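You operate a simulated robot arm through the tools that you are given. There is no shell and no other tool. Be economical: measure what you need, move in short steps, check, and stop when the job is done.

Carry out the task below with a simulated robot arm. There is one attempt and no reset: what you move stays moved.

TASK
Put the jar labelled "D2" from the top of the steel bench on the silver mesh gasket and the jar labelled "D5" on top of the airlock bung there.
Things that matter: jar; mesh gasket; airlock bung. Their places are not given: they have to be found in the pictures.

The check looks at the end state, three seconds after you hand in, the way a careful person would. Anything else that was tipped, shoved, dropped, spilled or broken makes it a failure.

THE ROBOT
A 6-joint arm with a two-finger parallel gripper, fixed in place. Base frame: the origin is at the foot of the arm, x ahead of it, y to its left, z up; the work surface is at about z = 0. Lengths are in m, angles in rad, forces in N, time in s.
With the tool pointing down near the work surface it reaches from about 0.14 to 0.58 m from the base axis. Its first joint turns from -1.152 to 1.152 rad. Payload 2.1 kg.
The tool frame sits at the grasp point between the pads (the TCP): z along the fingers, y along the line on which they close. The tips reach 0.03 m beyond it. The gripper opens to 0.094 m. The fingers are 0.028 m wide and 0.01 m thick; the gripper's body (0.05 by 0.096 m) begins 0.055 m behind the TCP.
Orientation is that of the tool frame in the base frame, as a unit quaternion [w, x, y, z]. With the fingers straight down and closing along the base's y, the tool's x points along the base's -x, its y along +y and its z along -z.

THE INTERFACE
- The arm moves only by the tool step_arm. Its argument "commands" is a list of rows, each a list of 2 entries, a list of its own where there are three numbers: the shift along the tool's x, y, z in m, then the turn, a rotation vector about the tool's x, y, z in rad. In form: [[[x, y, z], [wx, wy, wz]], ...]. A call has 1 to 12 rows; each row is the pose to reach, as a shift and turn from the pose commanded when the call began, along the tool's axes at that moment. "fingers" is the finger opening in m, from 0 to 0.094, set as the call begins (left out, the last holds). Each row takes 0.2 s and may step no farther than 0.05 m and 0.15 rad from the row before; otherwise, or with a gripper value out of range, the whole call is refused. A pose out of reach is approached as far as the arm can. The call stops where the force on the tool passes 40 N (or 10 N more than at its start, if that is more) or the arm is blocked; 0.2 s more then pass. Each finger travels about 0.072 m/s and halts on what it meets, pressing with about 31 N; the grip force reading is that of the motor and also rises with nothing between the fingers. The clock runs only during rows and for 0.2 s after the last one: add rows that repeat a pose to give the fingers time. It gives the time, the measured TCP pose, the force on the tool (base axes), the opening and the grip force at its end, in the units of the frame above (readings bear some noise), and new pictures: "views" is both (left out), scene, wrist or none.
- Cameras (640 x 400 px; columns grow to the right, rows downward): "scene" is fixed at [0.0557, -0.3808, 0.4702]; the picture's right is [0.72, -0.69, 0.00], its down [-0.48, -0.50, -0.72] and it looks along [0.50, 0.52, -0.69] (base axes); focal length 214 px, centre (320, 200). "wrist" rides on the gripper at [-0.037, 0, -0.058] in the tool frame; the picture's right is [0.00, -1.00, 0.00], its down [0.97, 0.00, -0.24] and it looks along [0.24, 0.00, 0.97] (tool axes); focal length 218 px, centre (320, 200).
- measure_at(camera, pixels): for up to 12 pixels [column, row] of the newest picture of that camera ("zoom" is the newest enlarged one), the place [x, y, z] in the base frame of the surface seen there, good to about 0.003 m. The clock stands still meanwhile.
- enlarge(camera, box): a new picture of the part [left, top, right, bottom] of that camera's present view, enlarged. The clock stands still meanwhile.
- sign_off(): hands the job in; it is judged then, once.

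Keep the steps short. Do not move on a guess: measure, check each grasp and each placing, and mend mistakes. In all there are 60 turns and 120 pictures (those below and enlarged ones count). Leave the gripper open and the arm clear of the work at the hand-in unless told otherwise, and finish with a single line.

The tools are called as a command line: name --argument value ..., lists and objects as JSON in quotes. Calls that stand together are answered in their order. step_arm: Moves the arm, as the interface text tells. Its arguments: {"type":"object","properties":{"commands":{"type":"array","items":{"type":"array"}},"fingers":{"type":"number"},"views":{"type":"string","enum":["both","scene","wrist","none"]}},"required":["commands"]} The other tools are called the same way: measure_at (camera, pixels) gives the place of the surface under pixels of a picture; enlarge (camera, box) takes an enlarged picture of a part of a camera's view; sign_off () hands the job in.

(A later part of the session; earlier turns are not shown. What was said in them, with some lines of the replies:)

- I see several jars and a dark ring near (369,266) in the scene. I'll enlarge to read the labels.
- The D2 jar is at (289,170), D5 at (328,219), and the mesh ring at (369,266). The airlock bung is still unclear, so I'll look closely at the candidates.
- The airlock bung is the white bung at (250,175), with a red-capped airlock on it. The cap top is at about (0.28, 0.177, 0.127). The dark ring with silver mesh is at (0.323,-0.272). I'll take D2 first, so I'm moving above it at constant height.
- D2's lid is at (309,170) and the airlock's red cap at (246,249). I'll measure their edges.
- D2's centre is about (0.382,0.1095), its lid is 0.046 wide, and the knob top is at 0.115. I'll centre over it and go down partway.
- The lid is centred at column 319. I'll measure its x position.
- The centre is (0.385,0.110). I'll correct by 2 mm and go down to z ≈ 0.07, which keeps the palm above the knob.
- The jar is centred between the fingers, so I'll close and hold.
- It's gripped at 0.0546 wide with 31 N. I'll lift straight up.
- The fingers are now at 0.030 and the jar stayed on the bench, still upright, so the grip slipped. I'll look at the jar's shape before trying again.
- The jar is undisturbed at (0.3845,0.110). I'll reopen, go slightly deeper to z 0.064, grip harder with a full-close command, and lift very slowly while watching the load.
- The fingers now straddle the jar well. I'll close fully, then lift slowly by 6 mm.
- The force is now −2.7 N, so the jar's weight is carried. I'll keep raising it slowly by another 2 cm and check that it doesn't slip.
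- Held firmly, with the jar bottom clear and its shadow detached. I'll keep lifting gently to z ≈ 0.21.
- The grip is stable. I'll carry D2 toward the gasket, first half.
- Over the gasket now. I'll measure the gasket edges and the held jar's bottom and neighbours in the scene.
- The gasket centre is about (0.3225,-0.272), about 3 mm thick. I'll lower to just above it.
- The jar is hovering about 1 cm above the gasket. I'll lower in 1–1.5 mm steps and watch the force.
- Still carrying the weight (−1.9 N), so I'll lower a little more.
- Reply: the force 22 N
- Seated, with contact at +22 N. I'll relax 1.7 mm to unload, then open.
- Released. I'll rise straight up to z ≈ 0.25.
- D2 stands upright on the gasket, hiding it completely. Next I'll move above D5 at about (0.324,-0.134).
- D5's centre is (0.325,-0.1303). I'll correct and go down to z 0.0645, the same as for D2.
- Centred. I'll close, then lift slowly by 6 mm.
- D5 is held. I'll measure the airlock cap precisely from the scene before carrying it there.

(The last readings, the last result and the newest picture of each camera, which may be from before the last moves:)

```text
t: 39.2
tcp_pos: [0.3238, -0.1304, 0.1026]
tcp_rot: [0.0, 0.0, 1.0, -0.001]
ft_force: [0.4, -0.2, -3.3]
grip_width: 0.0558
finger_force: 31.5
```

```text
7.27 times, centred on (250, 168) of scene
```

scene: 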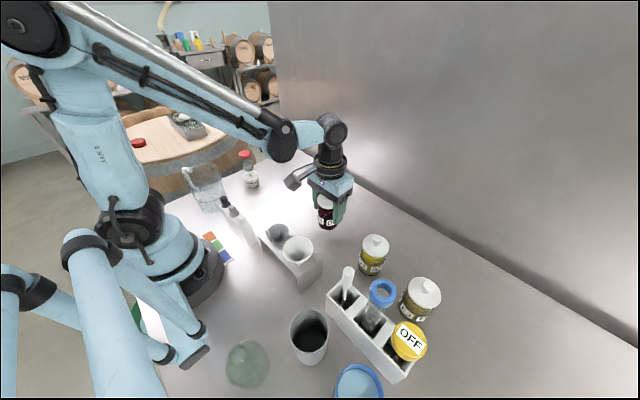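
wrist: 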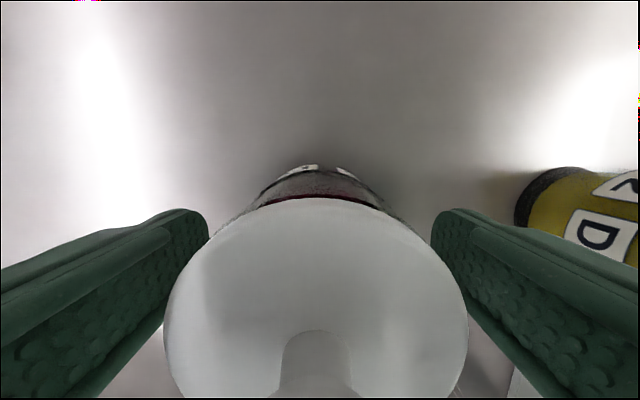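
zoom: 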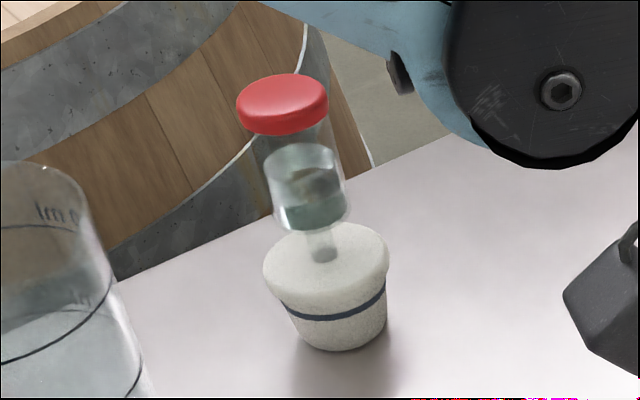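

measure_at --camera "zoom" --pixels '[[282, 96], [242, 100], [322, 94], [280, 78], [284, 115], [285, 128], [262, 85], [300, 108], [325, 255], [270, 265], [382, 258], [325, 230]]'

```text
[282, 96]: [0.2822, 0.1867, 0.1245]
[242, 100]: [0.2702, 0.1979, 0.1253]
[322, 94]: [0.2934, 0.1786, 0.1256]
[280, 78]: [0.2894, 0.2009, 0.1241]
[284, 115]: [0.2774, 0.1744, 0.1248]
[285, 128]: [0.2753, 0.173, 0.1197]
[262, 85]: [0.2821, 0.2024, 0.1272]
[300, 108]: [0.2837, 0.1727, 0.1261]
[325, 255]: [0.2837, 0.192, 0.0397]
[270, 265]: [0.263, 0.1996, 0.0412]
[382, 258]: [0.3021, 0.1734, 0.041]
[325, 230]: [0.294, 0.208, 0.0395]
```

The cap top centre is about (0.284,0.189,0.126). I'll raise D5 to z ≈ 0.25, then go to a viewpoint beside the airlock where the wrist camera sees the cap unobstructed.

step_arm --commands '[[[0, 0, -0.003], [0, 0, 0]], [[0, 0, -0.008], [0, 0, 0]], [[0, 0, -0.017], [0, 0, 0]], [[0, 0, -0.03], [0, 0, 0]], [[0, 0, -0.046], [0, 0, 0]], [[0, 0, -0.064], [0, 0, 0]], [[0, 0, -0.083], [0, 0, 0]], [[0, 0, -0.102], [0, 0, 0]], [[0, 0, -0.12], [0, 0, 0]], [[0, 0, -0.134], [0, 0, 0]], [[0, 0, -0.143], [0, 0, 0]], [[0, 0, -0.148], [0, 0, 0]]]' --views "none"

step_arm --commands '[[[0.002, 0.005, 0], [0, 0, 0]], [[0.006, 0.015, 0], [0, 0, 0]], [[0.012, 0.03, 0], [0, 0, 0]], [[0.02, 0.05, 0], [0, 0, 0]], [[0.028, 0.073, 0], [0, 0, 0]], [[0.037, 0.097, 0], [0, 0, 0]], [[0.046, 0.122, 0], [0, 0, 0]], [[0.055, 0.147, 0], [0, 0, 0]], [[0.063, 0.17, 0], [0, 0, 0]], [[0.069, 0.19, 0], [0, 0, 0]], [[0.073, 0.203, 0], [0, 0, 0]], [[0.074, 0.21, 0], [0, 0, 0]]]' --views "both"

```text
t: 41.8
tcp_pos: [0.3239, -0.1295, 0.2501]
tcp_rot: [0.0, 0.0, 1.0, -0.001]
ft_force: [0.4, 0.4, -2.0]
grip_width: 0.0557
finger_force: 31.0
```

```text
t: 44.4
tcp_pos: [0.2503, 0.0803, 0.2498]
tcp_rot: [0.0, 0.001, 1.0, -0.002]
ft_force: [0.8, -0.6, -2.3]
grip_width: 0.0556
finger_force: 31.7
```

scene: 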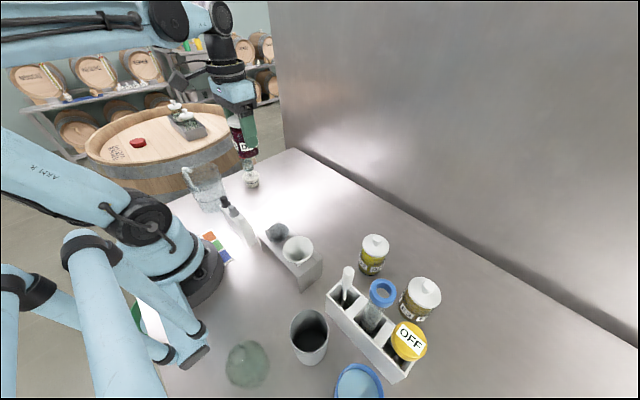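
wrist: 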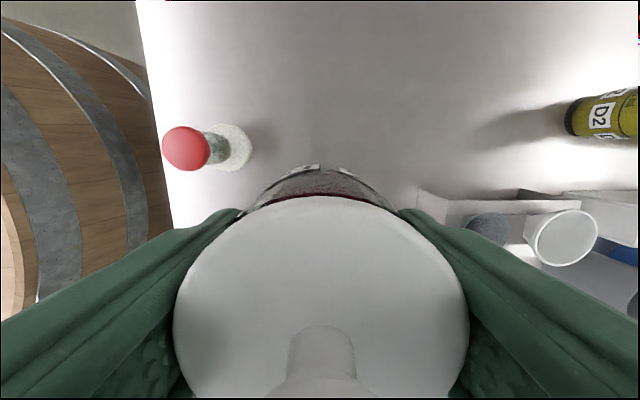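

The cap is clearly visible at (185,149). I'll zoom in and measure it.

enlarge --camera "wrist" --box '[145, 100, 265, 190]'

```text
4.44 times, centred on (205, 145) of wrist
```

zoom: 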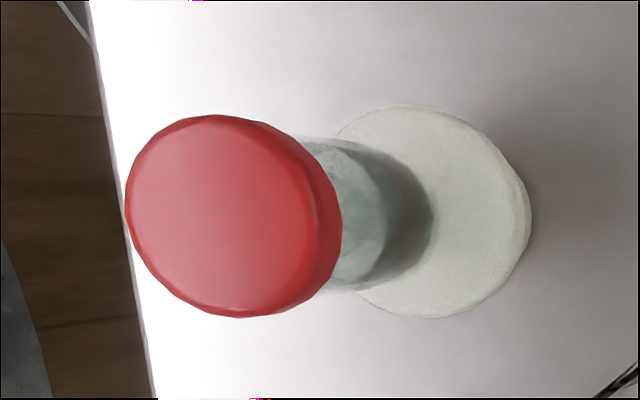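

measure_at --camera "zoom" --pixels '[[222, 215], [132, 212], [312, 218], [222, 122], [226, 308], [160, 145], [290, 285], [285, 150], [160, 275], [445, 212], [445, 110], [445, 312]]'

```text
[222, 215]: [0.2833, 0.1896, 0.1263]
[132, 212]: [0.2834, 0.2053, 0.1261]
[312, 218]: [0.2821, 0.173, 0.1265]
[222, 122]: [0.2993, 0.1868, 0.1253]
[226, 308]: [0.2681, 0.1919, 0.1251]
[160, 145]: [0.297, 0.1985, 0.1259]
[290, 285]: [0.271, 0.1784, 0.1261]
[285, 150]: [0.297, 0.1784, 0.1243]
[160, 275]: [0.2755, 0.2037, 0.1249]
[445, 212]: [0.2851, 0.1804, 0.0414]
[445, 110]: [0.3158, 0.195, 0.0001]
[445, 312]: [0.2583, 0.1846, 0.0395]
```

The cap centre is (0.284,0.1893,0.126) and about 0.033 wide. I'll move D5 directly above it, with the jar bottom still about 6 cm higher.

step_arm --commands '[[[-0.001, 0.004, 0], [0, 0, 0]], [[-0.004, 0.012, 0], [0, 0, 0]], [[-0.008, 0.025, 0], [0, 0, 0]], [[-0.013, 0.042, 0], [0, 0, 0]], [[-0.018, 0.06, 0], [0, 0, 0]], [[-0.023, 0.077, 0], [0, 0, 0]], [[-0.028, 0.092, 0], [0, 0, 0]], [[-0.031, 0.103, 0], [0, 0, 0]], [[-0.0327, 0.109, 0], [0, 0, 0]], [[-0.0327, 0.109, 0.008], [0, 0, 0]], [[-0.0327, 0.109, 0.015], [0, 0, 0]], [[-0.0327, 0.109, 0.02], [0, 0, 0]]]' --views "scene"

enlarge --camera "scene" --box '[205, 80, 305, 200]'

```text
t: 47.0
tcp_pos: [0.2842, 0.1891, 0.2282]
tcp_rot: [0.0, 0.0, 1.0, -0.001]
ft_force: [0.6, 0.4, -2.6]
grip_width: 0.0556
finger_force: 30.4
```

scene: 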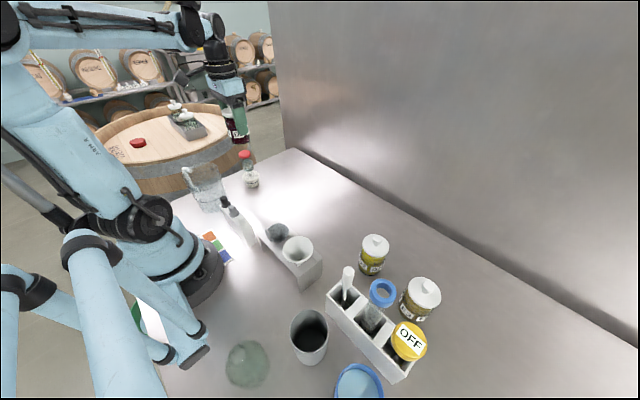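

```text
3.33 times, centred on (255, 140) of scene
```

zoom: 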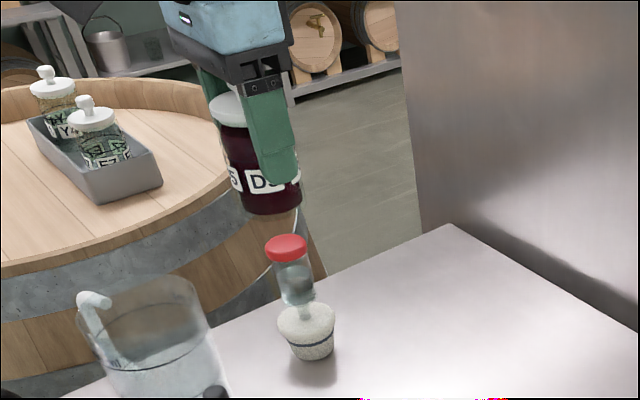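

Well aligned. I'll lower to about 4 mm above the cap.

step_arm --commands '[[[0, 0, 0.002], [0, 0, 0]], [[0, 0, 0.006], [0, 0, 0]], [[0, 0, 0.011], [0, 0, 0]], [[0, 0, 0.017], [0, 0, 0]], [[0, 0, 0.023], [0, 0, 0]], [[0, 0, 0.028], [0, 0, 0]], [[0, 0, 0.031], [0, 0, 0]], [[0, 0, 0.033], [0, 0, 0]], [[0, 0, 0.033], [0, 0, 0]]]' --views "scene"

enlarge --camera "scene" --box '[215, 110, 285, 195]'

```text
t: 49.0
tcp_pos: [0.2843, 0.1894, 0.1957]
tcp_rot: [0.0, 0.0, 1.0, -0.001]
ft_force: [0.5, -0.5, -2.1]
grip_width: 0.0557
finger_force: 31.3
```

scene: 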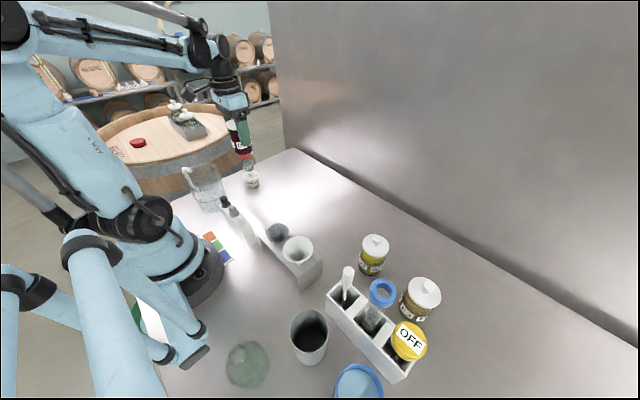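

```text
4.71 times, centred on (250, 152) of scene
```

zoom: 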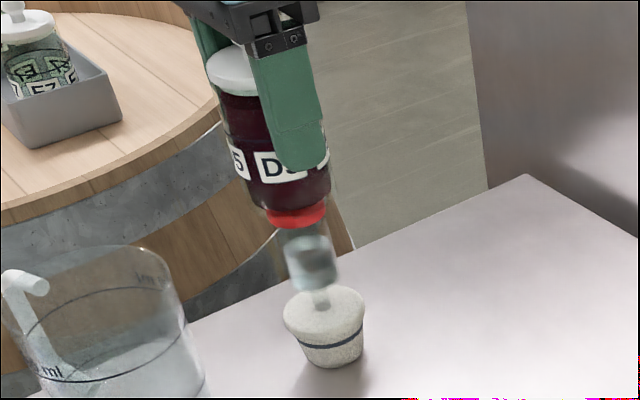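

The jar's axis lines up with the cap. I'll approach contact in fine steps.

step_arm --commands '[[[0, 0, 0.001], [0, 0, 0]], [[0, 0, 0.0018], [0, 0, 0]], [[0, 0, 0.0025], [0, 0, 0]], [[0, 0, 0.003], [0, 0, 0]], [[0, 0, 0.003], [0, 0, 0]]]' --views "none"

```text
t: 50.2
tcp_pos: [0.2835, 0.1891, 0.1926]
tcp_rot: [0.0, 0.0, 1.0, -0.001]
ft_force: [0.1, -0.1, -2.7]
grip_width: 0.0557
finger_force: 30.7
```

Still hanging freely, so I'll lower further.

step_arm --commands '[[[0, 0, 0.0005], [0, 0, 0]], [[0, 0, 0.001], [0, 0, 0]], [[0, 0, 0.001], [0, 0, 0]]]' --views "none"

```text
t: 51.0
tcp_pos: [0.2829, 0.1896, 0.1915]
tcp_rot: [-0.001, -0.001, 1.0, -0.001]
ft_force: [-0.2, -0.2, -2.4]
grip_width: 0.0554
finger_force: 31.1
```

step_arm --commands '[[[0, 0, 0.0004], [0, 0, 0]], [[0, 0, 0.0008], [0, 0, 0]], [[0, 0, 0.0008], [0, 0, 0]]]' --views "none"

```text
t: 51.8
tcp_pos: [0.2827, 0.1892, 0.1905]
tcp_rot: [0.0, 0.0, 1.0, -0.001]
ft_force: [0.2, -0.7, 9.4]
grip_width: 0.0554
finger_force: 30.9
```

Contact at +9.4 N. I'll ease off 0.5 mm so there's little load, then look before releasing.

step_arm --commands '[[[0, 0, -0.0003], [0, 0, 0]], [[0, 0, -0.0005], [0, 0, 0]], [[0, 0, -0.0005], [0, 0, 0]]]' --views "scene"

enlarge --camera "scene" --box '[215, 110, 285, 195]'

```text
t: 52.6
tcp_pos: [0.2829, 0.1889, 0.192]
tcp_rot: [-0.001, 0.0, 1.0, -0.001]
ft_force: [-0.9, -0.8, -3.3]
grip_width: 0.0553
finger_force: 30.6
```

scene: 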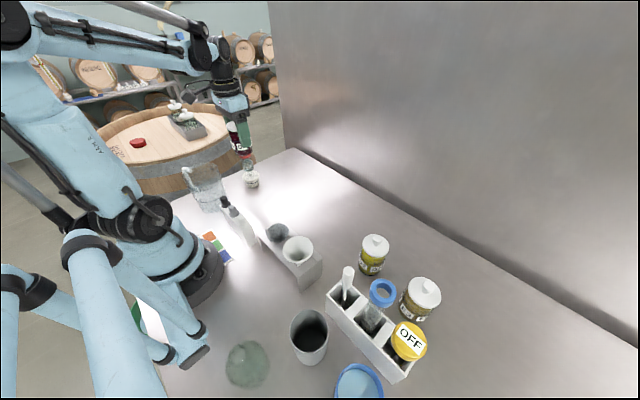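

```text
4.71 times, centred on (250, 152) of scene
```

zoom: 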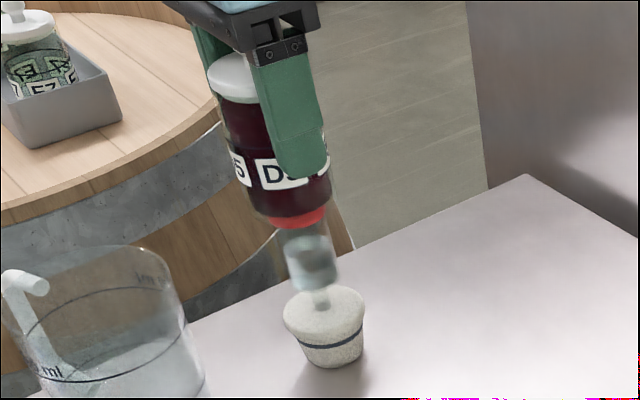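

Fully unloaded, and the jar is just above contact. I'll lower 0.4 mm for light contact, then open slightly.

step_arm --commands '[[[0, 0, 0.0002], [0, 0, 0]], [[0, 0, 0.0004], [0, 0, 0]], [[0, 0, 0.0004], [0, 0, 0]]]' --views "none"

step_arm --commands '[[[0, 0, 0], [0, 0, 0]], [[0, 0, 0], [0, 0, 0]], [[0, 0, 0], [0, 0, 0]]]' --fingers 0.062 --views "scene"

enlarge --camera "scene" --box '[215, 110, 285, 195]'

```text
t: 53.4
tcp_pos: [0.2836, 0.1893, 0.1917]
tcp_rot: [0.0, -0.001, 1.0, -0.001]
ft_force: [-0.5, -0.1, 7.2]
grip_width: 0.0556
finger_force: 30.7
```

```text
t: 54.2
tcp_pos: [0.2826, 0.1891, 0.1915]
tcp_rot: [0.001, 0.0, 1.0, -0.001]
ft_force: [1.0, -0.1, 0.7]
grip_width: 0.0617
finger_force: 0.1
```

scene: 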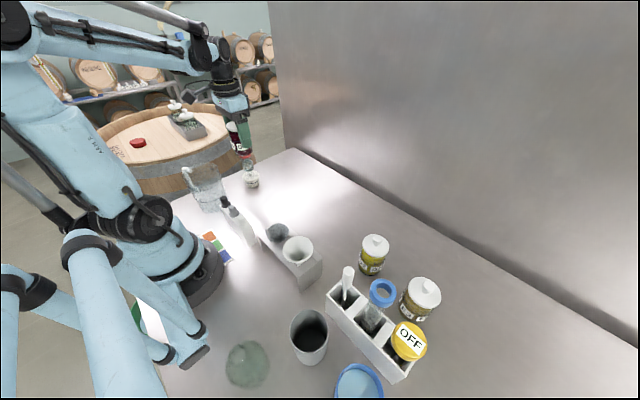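

```text
4.71 times, centred on (250, 152) of scene
```

zoom: 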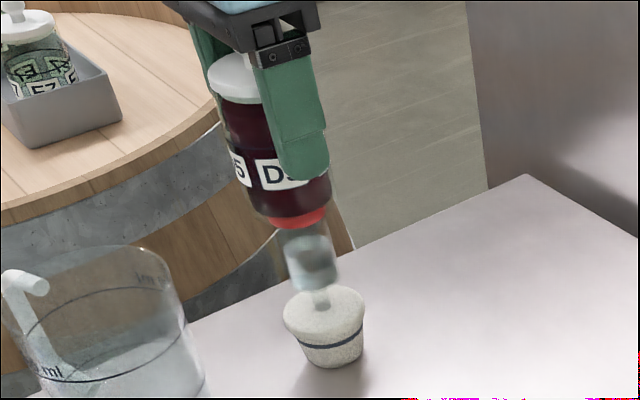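

The fingers are off and the jar stands level on the cap. I'll open fully and wait about a second to check that it's stable.

step_arm --commands '[[[0, 0, 0], [0, 0, 0]], [[0, 0, 0], [0, 0, 0]], [[0, 0, 0], [0, 0, 0]], [[0, 0, 0], [0, 0, 0]], [[0, 0, 0], [0, 0, 0]], [[0, 0, 0], [0, 0, 0]]]' --fingers 0.094 --views "both"

```text
t: 55.6
tcp_pos: [0.2828, 0.1885, 0.1917]
tcp_rot: [0.001, 0.0, 1.0, -0.001]
ft_force: [0.0, 0.2, 0.1]
grip_width: 0.0941
finger_force: 0.0
```

scene: 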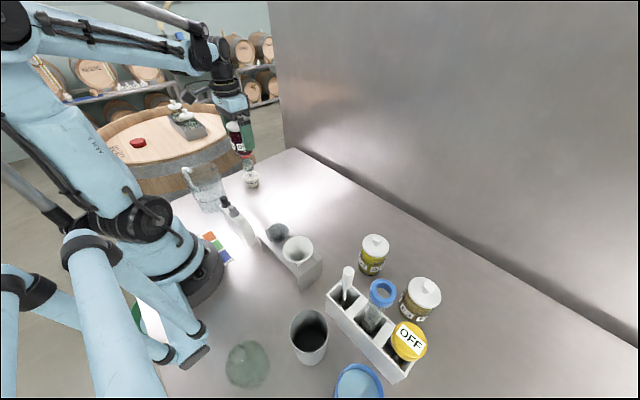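
wrist: 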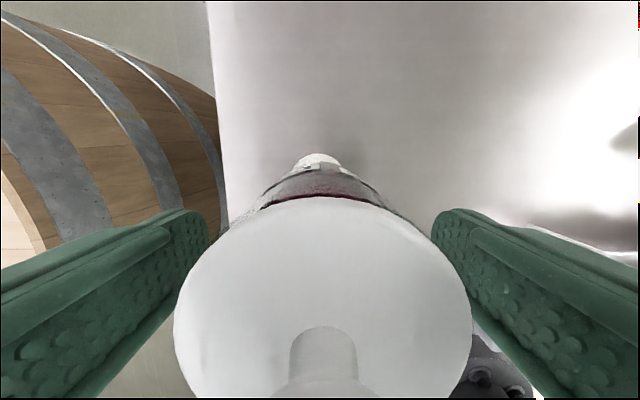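

Stable, with clear gaps on both sides. I'll rise straight up.

step_arm --commands '[[[0, 0, -0.008], [0, 0, 0]], [[0, 0, -0.02], [0, 0, 0]], [[0, 0, -0.04], [0, 0, 0]], [[0, 0, -0.06], [0, 0, 0]], [[0, 0, -0.085], [0, 0, 0]], [[0, 0, -0.11], [0, 0, 0]], [[0, 0, -0.12], [0, 0, 0]], [[0, 0, -0.12], [0, 0, 0]]]' --views "both"

enlarge --camera "scene" --box '[205, 100, 285, 200]'

```text
t: 57.4
tcp_pos: [0.2835, 0.1878, 0.3126]
tcp_rot: [0.0, -0.001, 1.0, 0.0]
ft_force: [0.4, -0.1, -0.5]
grip_width: 0.0939
finger_force: 0.0
```

scene: 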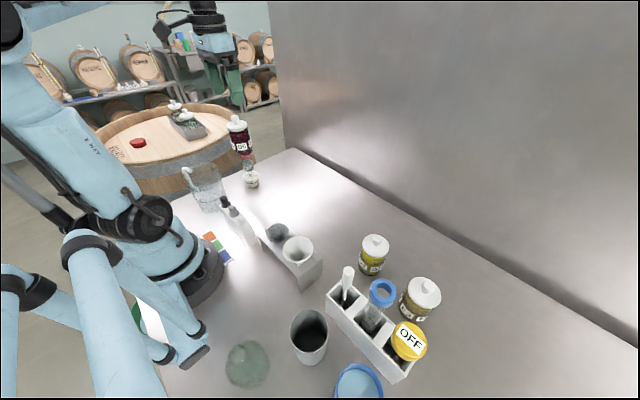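
wrist: 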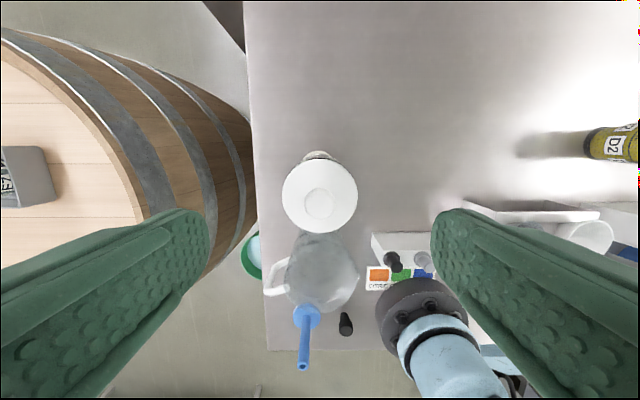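

```text
4.00 times, centred on (245, 150) of scene
```

zoom: 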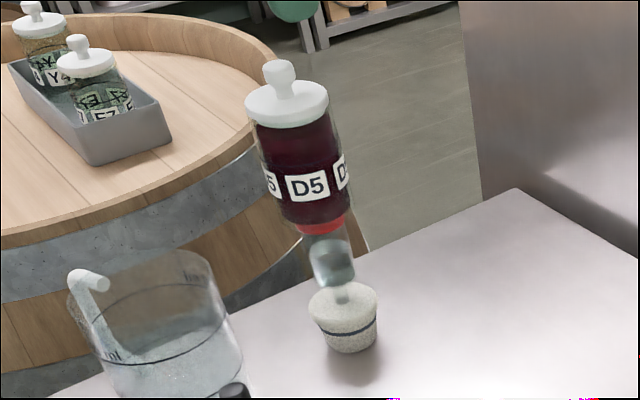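

D5 stands on the airlock and D2 on the gasket. The fingertips are about 4 cm above the jar top, so I'll move the arm up and away, then check once more.

step_arm --commands '[[[0, 0, -0.01], [0, 0, 0]], [[-0.005, -0.03, -0.01], [0, 0, 0]], [[-0.01, -0.07, -0.01], [0, 0, 0]], [[-0.015, -0.11, -0.01], [0, 0, 0]], [[-0.02, -0.15, -0.01], [0, 0, 0]], [[-0.02, -0.18, -0.01], [0, 0, 0]], [[-0.02, -0.18, -0.01], [0, 0, 0]]]' --views "scene"

enlarge --camera "scene" --box '[205, 100, 285, 200]'

```text
t: 59.0
tcp_pos: [0.303, 0.009, 0.3204]
tcp_rot: [0.0, 0.0, 1.0, -0.001]
ft_force: [0.5, 0.3, -0.6]
grip_width: 0.0939
finger_force: 0.0
```

scene: 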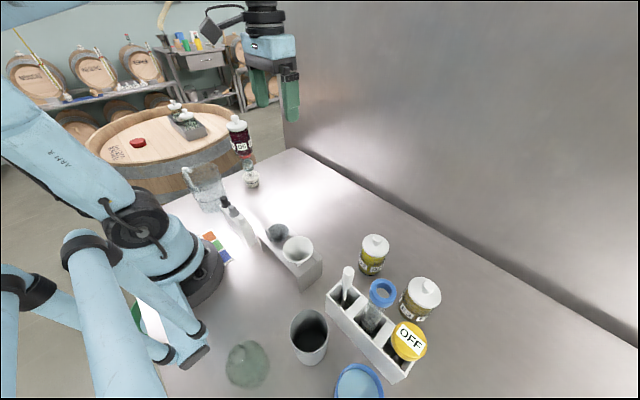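

```text
4.00 times, centred on (245, 150) of scene
```

zoom: 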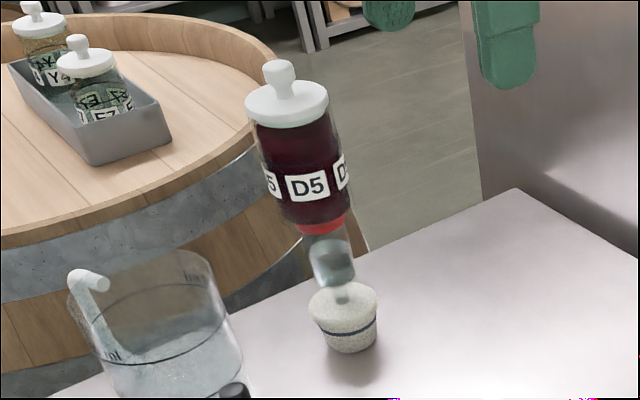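

Both jars are steady, the gripper is open and the arm is clear, so I'm handing in.

sign_off

```text
The job is handed in.
```

Jar D2 is on the silver mesh gasket and jar D5 is on the red cap on top of the airlock bung; both were standing steady when I handed in, and nothing else looked disturbed in the pictures.
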